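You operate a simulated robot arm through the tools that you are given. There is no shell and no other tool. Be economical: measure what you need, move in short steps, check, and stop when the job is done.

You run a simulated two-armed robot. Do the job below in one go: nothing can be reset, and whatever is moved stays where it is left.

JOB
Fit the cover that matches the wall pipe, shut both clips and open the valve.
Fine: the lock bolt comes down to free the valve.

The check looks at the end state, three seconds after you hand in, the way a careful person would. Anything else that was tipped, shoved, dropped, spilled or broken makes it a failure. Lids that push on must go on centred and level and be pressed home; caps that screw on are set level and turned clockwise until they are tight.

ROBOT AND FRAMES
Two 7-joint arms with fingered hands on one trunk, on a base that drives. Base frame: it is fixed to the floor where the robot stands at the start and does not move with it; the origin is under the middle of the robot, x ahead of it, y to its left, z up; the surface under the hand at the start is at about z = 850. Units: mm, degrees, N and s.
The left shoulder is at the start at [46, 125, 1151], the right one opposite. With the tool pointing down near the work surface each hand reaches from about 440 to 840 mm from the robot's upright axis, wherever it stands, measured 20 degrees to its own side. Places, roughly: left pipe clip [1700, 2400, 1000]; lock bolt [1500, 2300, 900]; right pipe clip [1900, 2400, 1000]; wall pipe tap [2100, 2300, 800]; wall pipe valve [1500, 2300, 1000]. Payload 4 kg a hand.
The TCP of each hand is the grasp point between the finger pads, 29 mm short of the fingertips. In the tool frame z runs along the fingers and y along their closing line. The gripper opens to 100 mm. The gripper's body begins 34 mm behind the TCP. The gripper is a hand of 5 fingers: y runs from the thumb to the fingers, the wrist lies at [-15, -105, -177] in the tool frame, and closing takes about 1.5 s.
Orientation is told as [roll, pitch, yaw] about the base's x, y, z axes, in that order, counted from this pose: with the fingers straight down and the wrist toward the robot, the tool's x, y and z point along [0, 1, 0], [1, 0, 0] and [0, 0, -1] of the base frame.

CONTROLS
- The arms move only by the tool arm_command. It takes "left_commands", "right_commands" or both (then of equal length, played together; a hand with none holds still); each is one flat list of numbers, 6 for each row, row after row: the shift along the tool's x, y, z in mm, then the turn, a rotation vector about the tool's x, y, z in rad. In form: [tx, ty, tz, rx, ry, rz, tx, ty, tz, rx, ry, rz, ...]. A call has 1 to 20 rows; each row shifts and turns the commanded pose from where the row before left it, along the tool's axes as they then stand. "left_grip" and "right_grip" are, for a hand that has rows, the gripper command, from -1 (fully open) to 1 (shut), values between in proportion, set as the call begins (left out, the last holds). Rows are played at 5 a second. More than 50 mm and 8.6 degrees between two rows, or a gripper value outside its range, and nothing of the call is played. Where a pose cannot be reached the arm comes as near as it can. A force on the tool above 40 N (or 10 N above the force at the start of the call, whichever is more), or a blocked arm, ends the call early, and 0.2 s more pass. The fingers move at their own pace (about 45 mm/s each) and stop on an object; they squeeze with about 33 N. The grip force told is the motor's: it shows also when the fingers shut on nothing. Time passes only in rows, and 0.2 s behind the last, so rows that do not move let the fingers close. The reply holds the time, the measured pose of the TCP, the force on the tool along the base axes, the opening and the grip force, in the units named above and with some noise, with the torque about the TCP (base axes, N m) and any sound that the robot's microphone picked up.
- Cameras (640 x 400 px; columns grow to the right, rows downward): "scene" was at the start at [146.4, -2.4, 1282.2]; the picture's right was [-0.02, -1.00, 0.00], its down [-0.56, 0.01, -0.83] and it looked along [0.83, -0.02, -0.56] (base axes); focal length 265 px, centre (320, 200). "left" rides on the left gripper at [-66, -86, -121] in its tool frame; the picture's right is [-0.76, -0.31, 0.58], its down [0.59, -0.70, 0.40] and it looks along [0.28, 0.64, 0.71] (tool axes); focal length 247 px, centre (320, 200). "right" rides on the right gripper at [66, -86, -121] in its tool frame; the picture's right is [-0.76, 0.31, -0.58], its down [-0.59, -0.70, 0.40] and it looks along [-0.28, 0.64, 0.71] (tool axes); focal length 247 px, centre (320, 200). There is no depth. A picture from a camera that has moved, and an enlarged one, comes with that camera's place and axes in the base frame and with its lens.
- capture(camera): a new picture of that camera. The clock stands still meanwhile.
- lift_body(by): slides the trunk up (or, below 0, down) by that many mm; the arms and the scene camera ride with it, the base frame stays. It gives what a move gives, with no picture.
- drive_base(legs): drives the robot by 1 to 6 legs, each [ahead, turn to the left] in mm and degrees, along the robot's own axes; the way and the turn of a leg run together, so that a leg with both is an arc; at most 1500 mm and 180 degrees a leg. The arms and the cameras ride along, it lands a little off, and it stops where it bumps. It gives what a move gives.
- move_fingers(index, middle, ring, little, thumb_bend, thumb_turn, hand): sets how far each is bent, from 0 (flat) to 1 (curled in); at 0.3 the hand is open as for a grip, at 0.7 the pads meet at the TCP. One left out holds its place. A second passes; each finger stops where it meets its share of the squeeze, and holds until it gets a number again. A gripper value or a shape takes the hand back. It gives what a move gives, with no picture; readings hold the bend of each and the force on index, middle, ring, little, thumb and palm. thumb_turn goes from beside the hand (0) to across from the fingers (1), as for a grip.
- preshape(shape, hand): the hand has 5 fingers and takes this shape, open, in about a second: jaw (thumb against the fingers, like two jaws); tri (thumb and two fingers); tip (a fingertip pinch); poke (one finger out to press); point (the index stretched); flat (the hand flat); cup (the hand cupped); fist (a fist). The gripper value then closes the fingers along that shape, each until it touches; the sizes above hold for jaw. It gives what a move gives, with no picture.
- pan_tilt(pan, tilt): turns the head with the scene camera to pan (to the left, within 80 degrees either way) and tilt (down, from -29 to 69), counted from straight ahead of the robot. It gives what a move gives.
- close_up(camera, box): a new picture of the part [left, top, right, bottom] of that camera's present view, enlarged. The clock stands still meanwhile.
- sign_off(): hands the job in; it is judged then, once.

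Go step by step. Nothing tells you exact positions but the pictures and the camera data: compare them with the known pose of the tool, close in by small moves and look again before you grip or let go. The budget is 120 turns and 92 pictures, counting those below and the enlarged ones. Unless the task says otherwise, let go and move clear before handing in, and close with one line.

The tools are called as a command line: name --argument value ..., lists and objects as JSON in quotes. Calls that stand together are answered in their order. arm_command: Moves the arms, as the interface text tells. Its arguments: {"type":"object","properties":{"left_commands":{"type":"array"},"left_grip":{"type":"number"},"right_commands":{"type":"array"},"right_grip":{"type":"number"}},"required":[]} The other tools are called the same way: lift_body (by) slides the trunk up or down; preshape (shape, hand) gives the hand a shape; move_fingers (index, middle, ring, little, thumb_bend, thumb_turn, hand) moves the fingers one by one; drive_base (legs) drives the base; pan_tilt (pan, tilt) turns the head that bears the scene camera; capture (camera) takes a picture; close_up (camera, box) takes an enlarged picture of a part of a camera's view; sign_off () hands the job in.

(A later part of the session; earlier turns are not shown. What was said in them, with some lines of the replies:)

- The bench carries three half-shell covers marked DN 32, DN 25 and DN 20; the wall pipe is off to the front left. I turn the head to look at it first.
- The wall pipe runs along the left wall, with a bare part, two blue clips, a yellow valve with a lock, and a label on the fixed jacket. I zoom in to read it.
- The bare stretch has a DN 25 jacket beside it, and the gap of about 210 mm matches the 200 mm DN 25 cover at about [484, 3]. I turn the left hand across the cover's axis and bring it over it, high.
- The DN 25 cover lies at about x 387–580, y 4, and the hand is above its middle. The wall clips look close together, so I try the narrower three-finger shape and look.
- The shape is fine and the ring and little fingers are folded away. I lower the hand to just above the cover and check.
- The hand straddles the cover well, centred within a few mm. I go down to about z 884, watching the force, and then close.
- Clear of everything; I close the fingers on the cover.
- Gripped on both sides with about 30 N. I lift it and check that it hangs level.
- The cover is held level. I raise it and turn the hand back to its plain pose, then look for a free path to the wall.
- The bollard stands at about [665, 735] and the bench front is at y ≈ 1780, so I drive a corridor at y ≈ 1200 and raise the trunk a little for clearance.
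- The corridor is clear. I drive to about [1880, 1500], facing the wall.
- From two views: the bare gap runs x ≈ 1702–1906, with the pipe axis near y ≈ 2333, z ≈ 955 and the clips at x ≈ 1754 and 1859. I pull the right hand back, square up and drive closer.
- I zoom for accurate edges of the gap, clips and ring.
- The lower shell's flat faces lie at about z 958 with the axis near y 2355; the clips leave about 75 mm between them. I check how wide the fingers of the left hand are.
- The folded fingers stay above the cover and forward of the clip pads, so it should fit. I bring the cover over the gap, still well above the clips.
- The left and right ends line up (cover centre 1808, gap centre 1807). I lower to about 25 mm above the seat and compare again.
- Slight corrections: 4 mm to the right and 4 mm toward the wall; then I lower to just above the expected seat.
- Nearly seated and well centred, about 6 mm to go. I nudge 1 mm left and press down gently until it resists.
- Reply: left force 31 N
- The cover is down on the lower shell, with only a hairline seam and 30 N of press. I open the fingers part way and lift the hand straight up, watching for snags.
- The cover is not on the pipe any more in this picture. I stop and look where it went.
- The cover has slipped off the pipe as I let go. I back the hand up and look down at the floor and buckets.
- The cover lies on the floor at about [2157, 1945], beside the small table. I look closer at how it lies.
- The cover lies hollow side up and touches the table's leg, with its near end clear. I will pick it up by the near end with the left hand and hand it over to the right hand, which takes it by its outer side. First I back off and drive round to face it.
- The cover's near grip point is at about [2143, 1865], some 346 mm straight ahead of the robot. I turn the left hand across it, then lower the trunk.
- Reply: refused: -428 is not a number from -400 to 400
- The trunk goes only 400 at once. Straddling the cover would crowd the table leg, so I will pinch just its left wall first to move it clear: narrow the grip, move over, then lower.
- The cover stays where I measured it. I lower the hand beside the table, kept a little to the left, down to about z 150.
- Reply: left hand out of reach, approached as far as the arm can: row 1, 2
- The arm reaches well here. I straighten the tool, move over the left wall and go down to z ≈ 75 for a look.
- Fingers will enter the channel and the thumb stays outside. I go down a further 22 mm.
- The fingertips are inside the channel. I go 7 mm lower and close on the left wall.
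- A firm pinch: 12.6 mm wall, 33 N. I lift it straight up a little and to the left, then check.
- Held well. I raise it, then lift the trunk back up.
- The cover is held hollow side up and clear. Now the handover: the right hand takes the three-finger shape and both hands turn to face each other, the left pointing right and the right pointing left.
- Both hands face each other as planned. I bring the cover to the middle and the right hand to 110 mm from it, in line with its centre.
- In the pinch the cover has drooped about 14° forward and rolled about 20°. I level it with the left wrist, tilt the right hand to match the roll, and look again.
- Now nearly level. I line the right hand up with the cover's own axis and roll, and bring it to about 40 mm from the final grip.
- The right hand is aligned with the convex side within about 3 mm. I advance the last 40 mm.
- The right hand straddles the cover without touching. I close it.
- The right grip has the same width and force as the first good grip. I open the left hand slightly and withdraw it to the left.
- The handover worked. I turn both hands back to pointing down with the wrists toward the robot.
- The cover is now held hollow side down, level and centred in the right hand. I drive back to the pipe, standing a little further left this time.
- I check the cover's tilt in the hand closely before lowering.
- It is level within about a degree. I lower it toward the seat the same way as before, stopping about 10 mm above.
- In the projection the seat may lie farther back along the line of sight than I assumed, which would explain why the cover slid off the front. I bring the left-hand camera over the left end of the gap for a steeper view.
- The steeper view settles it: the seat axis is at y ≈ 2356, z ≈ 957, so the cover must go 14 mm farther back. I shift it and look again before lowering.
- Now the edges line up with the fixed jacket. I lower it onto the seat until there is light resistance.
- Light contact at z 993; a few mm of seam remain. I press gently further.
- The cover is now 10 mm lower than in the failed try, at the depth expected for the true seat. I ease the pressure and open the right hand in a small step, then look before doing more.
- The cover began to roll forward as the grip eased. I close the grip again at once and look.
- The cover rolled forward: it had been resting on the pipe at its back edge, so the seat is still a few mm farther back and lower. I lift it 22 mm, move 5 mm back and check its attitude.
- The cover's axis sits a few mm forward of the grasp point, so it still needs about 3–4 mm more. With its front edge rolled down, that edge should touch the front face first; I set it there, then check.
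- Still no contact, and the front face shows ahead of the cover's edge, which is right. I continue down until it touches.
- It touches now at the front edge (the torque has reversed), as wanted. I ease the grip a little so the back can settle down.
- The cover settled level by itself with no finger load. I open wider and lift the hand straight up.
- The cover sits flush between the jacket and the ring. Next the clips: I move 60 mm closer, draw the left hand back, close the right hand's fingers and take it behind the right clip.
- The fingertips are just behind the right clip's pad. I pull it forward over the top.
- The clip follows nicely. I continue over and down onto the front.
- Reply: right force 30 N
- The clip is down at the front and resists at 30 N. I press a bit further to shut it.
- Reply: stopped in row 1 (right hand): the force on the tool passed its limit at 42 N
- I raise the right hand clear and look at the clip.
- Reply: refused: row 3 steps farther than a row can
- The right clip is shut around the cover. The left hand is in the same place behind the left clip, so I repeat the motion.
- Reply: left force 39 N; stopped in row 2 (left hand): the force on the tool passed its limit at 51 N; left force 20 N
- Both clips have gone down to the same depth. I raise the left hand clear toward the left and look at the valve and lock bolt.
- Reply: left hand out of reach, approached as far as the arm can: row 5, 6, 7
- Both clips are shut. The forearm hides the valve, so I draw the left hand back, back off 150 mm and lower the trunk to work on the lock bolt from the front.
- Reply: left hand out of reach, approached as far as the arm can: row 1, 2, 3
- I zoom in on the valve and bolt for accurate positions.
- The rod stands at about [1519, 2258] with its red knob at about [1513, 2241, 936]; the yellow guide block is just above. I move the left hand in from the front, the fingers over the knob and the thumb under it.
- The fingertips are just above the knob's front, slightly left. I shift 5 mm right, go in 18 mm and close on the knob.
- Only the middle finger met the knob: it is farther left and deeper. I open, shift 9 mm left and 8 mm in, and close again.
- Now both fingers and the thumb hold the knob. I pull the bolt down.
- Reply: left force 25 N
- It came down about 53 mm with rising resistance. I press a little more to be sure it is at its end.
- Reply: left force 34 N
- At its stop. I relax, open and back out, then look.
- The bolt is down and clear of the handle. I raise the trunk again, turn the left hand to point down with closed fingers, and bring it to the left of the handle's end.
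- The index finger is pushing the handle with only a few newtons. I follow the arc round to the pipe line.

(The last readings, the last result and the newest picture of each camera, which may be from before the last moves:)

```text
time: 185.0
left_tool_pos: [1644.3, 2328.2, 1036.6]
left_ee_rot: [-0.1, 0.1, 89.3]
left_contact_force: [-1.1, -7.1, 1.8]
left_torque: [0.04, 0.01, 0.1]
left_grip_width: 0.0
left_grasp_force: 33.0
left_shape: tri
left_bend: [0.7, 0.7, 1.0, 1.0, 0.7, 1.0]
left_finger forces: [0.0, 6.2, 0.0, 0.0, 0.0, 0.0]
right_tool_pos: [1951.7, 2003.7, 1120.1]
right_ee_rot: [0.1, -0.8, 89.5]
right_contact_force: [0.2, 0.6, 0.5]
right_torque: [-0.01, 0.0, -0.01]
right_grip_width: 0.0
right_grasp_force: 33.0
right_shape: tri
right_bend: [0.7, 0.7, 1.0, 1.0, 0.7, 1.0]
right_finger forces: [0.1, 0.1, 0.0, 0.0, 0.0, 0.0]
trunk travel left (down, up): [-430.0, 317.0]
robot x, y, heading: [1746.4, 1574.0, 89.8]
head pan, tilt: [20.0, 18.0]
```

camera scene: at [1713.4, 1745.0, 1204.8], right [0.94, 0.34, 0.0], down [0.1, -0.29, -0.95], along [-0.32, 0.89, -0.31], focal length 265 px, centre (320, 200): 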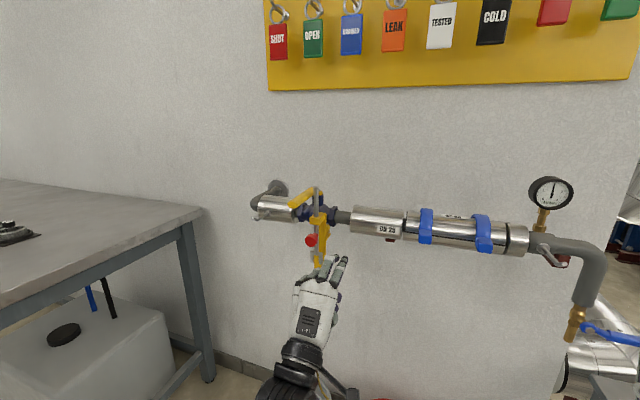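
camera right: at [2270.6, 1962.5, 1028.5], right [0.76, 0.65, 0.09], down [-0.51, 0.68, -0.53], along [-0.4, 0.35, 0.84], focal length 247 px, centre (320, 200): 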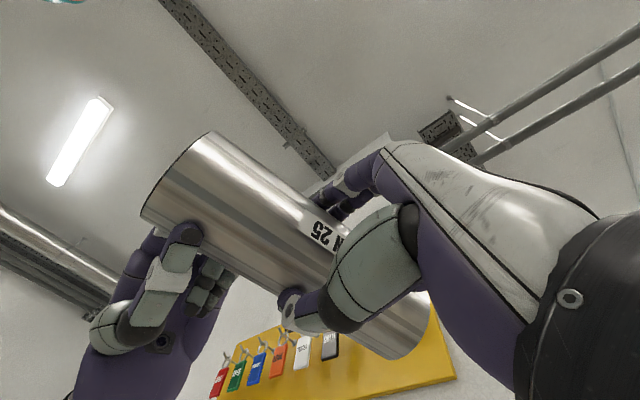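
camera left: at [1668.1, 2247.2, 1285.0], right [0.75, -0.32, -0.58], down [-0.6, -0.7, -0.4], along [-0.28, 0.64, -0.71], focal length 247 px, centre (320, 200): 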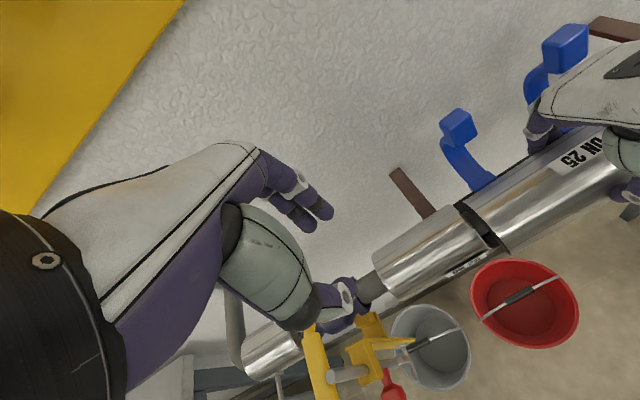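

Still in contact at the end of the arc. I push on toward the wall until the stop.

arm_command --left_commands '[0, 5, 0, 0, 0, 0, 0, 5, 0, 0, 0, 0, 0, 4, 0, 0, 0, 0, 0, 4, 0, 0, 0, 0, 0, 4, 0, 0, 0, 0]'

```text
time: 185.7
left_tool_pos: [1644.2, 2335.3, 1038.6]
left_ee_rot: [-0.1, 0.3, 89.3]
left_contact_force: [-1.3, -31.1, 11.6]
left_torque: [0.05, 0.09, 0.32]
left_grip_width: 0.0
left_grasp_force: 33.3
left_shape: tri
left_bend: [0.7, 0.7, 1.0, 1.0, 0.7, 1.0]
left_finger forces: [0.0, 31.7, 0.0, 0.0, 0.0, 0.1]
right_tool_pos: [1952.0, 1997.8, 1121.8]
right_ee_rot: [0.0, -1.1, 89.4]
right_contact_force: [-0.7, -0.2, -0.5]
right_torque: [-0.02, 0.03, -0.05]
right_grip_width: 0.0
right_grasp_force: 32.9
right_shape: tri
right_bend: [0.7, 0.7, 1.0, 1.0, 0.7, 1.0]
right_finger forces: [0.1, 0.0, 0.0, 0.1, 0.1, 0.0]
trunk travel left (down, up): [-430.0, 317.0]
robot x, y, heading: [1743.1, 1568.9, 89.9]
head pan, tilt: [20.0, 18.0]
stopped in row 3 (left hand): the force on the tool passed its limit at 43 N (the readings are from after the stop); the commanded pose is now the measured one
```

A hard stop at the end of the quarter turn: the valve is open. I withdraw both hands and use the last picture to check everything.

arm_command --left_commands '[0, -15, 0, 0, 0, 0, 0, -20, -25, 0, 0, 0, 0, -35, -30, 0, 0, 0, 0, -35, -30, 0, 0, 0, 30, -35, 0, 0, 0, 0, 30, -35, 0, 0, 0, 0, 30, -35, 0, 0, 0, 0]'

drive_base --legs '[[-250, 0]]'

pan_tilt --pan 4 --tilt 22

close_up --camera "scene" --box '[200, 130, 440, 290]'

```text
time: 187.3
left_tool_pos: [1550.2, 2130.1, 1120.3]
left_ee_rot: [-0.4, 0.5, 89.4]
left_contact_force: [-0.5, 0.5, -0.2]
left_torque: [0.05, -0.05, 0.01]
left_grip_width: 0.0
left_grasp_force: 33.0
left_shape: tri
left_bend: [0.7, 0.7, 1.0, 1.0, 0.7, 1.0]
left_finger forces: [0.1, 0.0, 0.0, 0.0, 0.0, 0.0]
right_tool_pos: [1948.7, 2002.8, 1119.1]
right_ee_rot: [0.1, -0.8, 89.4]
right_contact_force: [-0.6, -0.5, -0.4]
right_torque: [0.02, -0.03, 0.0]
right_grip_width: 0.2
right_grasp_force: 33.0
right_shape: tri
right_bend: [0.7, 0.7, 1.0, 1.0, 0.7, 1.0]
right_finger forces: [0.0, 0.1, 0.0, 0.0, 0.1, 0.0]
trunk travel left (down, up): [-430.0, 317.0]
robot x, y, heading: [1742.8, 1572.1, 89.8]
head pan, tilt: [20.0, 18.0]
```

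```text
time: 189.2
left_tool_pos: [1548.2, 1869.3, 1120.0]
left_ee_rot: [-0.2, 0.5, 89.6]
left_contact_force: [-0.2, -0.5, 0.5]
left_torque: [-0.01, 0.0, -0.01]
left_grip_width: 0.4
left_grasp_force: 33.4
left_shape: tri
left_bend: [0.7, 0.7, 1.0, 1.0, 0.7, 1.0]
left_finger forces: [0.0, 0.1, 0.0, 0.1, 0.0, 0.1]
right_tool_pos: [1949.2, 1742.6, 1119.3]
right_ee_rot: [0.2, -0.8, 89.6]
right_contact_force: [0.6, -0.6, 0.1]
right_torque: [0.04, 0.0, -0.03]
right_grip_width: 0.0
right_grasp_force: 32.7
right_shape: tri
right_bend: [0.7, 0.7, 1.0, 1.0, 0.7, 1.0]
right_finger forces: [0.0, 0.0, 0.0, 0.0, 0.0, 0.1]
trunk travel left (down, up): [-430.0, 317.0]
robot x, y, heading: [1745.4, 1311.2, 90.2]
head pan, tilt: [20.0, 18.0]
```

```text
time: 190.0
left_tool_pos: [1548.6, 1870.6, 1119.9]
left_ee_rot: [-0.2, 0.4, 89.6]
left_contact_force: [0.6, 0.4, 0.1]
left_torque: [0.0, 0.0, 0.0]
left_grip_width: 0.0
left_grasp_force: 32.6
left_shape: tri
left_bend: [0.7, 0.7, 1.0, 1.0, 0.7, 1.0]
left_finger forces: [0.0, 0.0, 0.0, 0.0, 0.0, 0.0]
right_tool_pos: [1949.6, 1743.6, 1119.4]
right_ee_rot: [0.1, -0.8, 89.7]
right_contact_force: [0.1, -0.3, -0.5]
right_torque: [-0.02, 0.01, 0.02]
right_grip_width: 0.0
right_grasp_force: 32.8
right_shape: tri
right_bend: [0.7, 0.7, 1.0, 1.0, 0.7, 1.0]
right_finger forces: [0.0, 0.0, 0.0, 0.0, 0.1, 0.1]
trunk travel left (down, up): [-430.0, 317.0]
robot x, y, heading: [1744.5, 1310.3, 90.2]
head pan, tilt: [4.0, 22.0]
```

```text
2.50 times, centred on (320, 210) of scene
camera zoom: at [1738.0, 1444.8, 1382.2], right [1.0, 0.07, 0.0], down [0.03, -0.37, -0.93], along [-0.07, 0.92, -0.37], focal length 663 px, centre (320, 175)
```

zoom: 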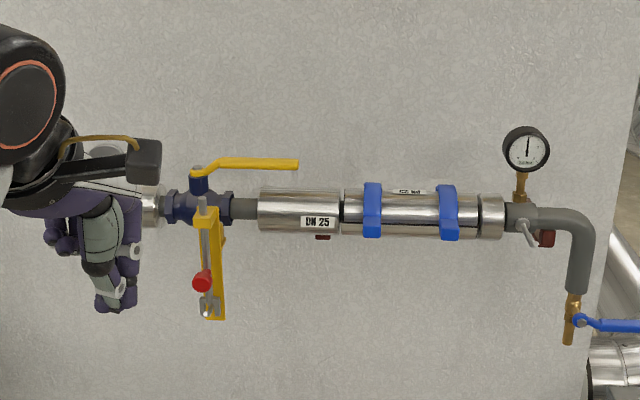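

The DN 25 cover is on, both clips are wrapped round it, the bolt is down and the valve handle lies along the pipe. The hands are clear, so I hand in.

sign_off

```text
The job is handed in.
```

The DN 25 cover is on the wall pipe with both clips shut, the lock bolt is down and the valve is open. The cover slipped to the floor on the first try; I picked it up and fitted it again, and saw no damage in the pictures.
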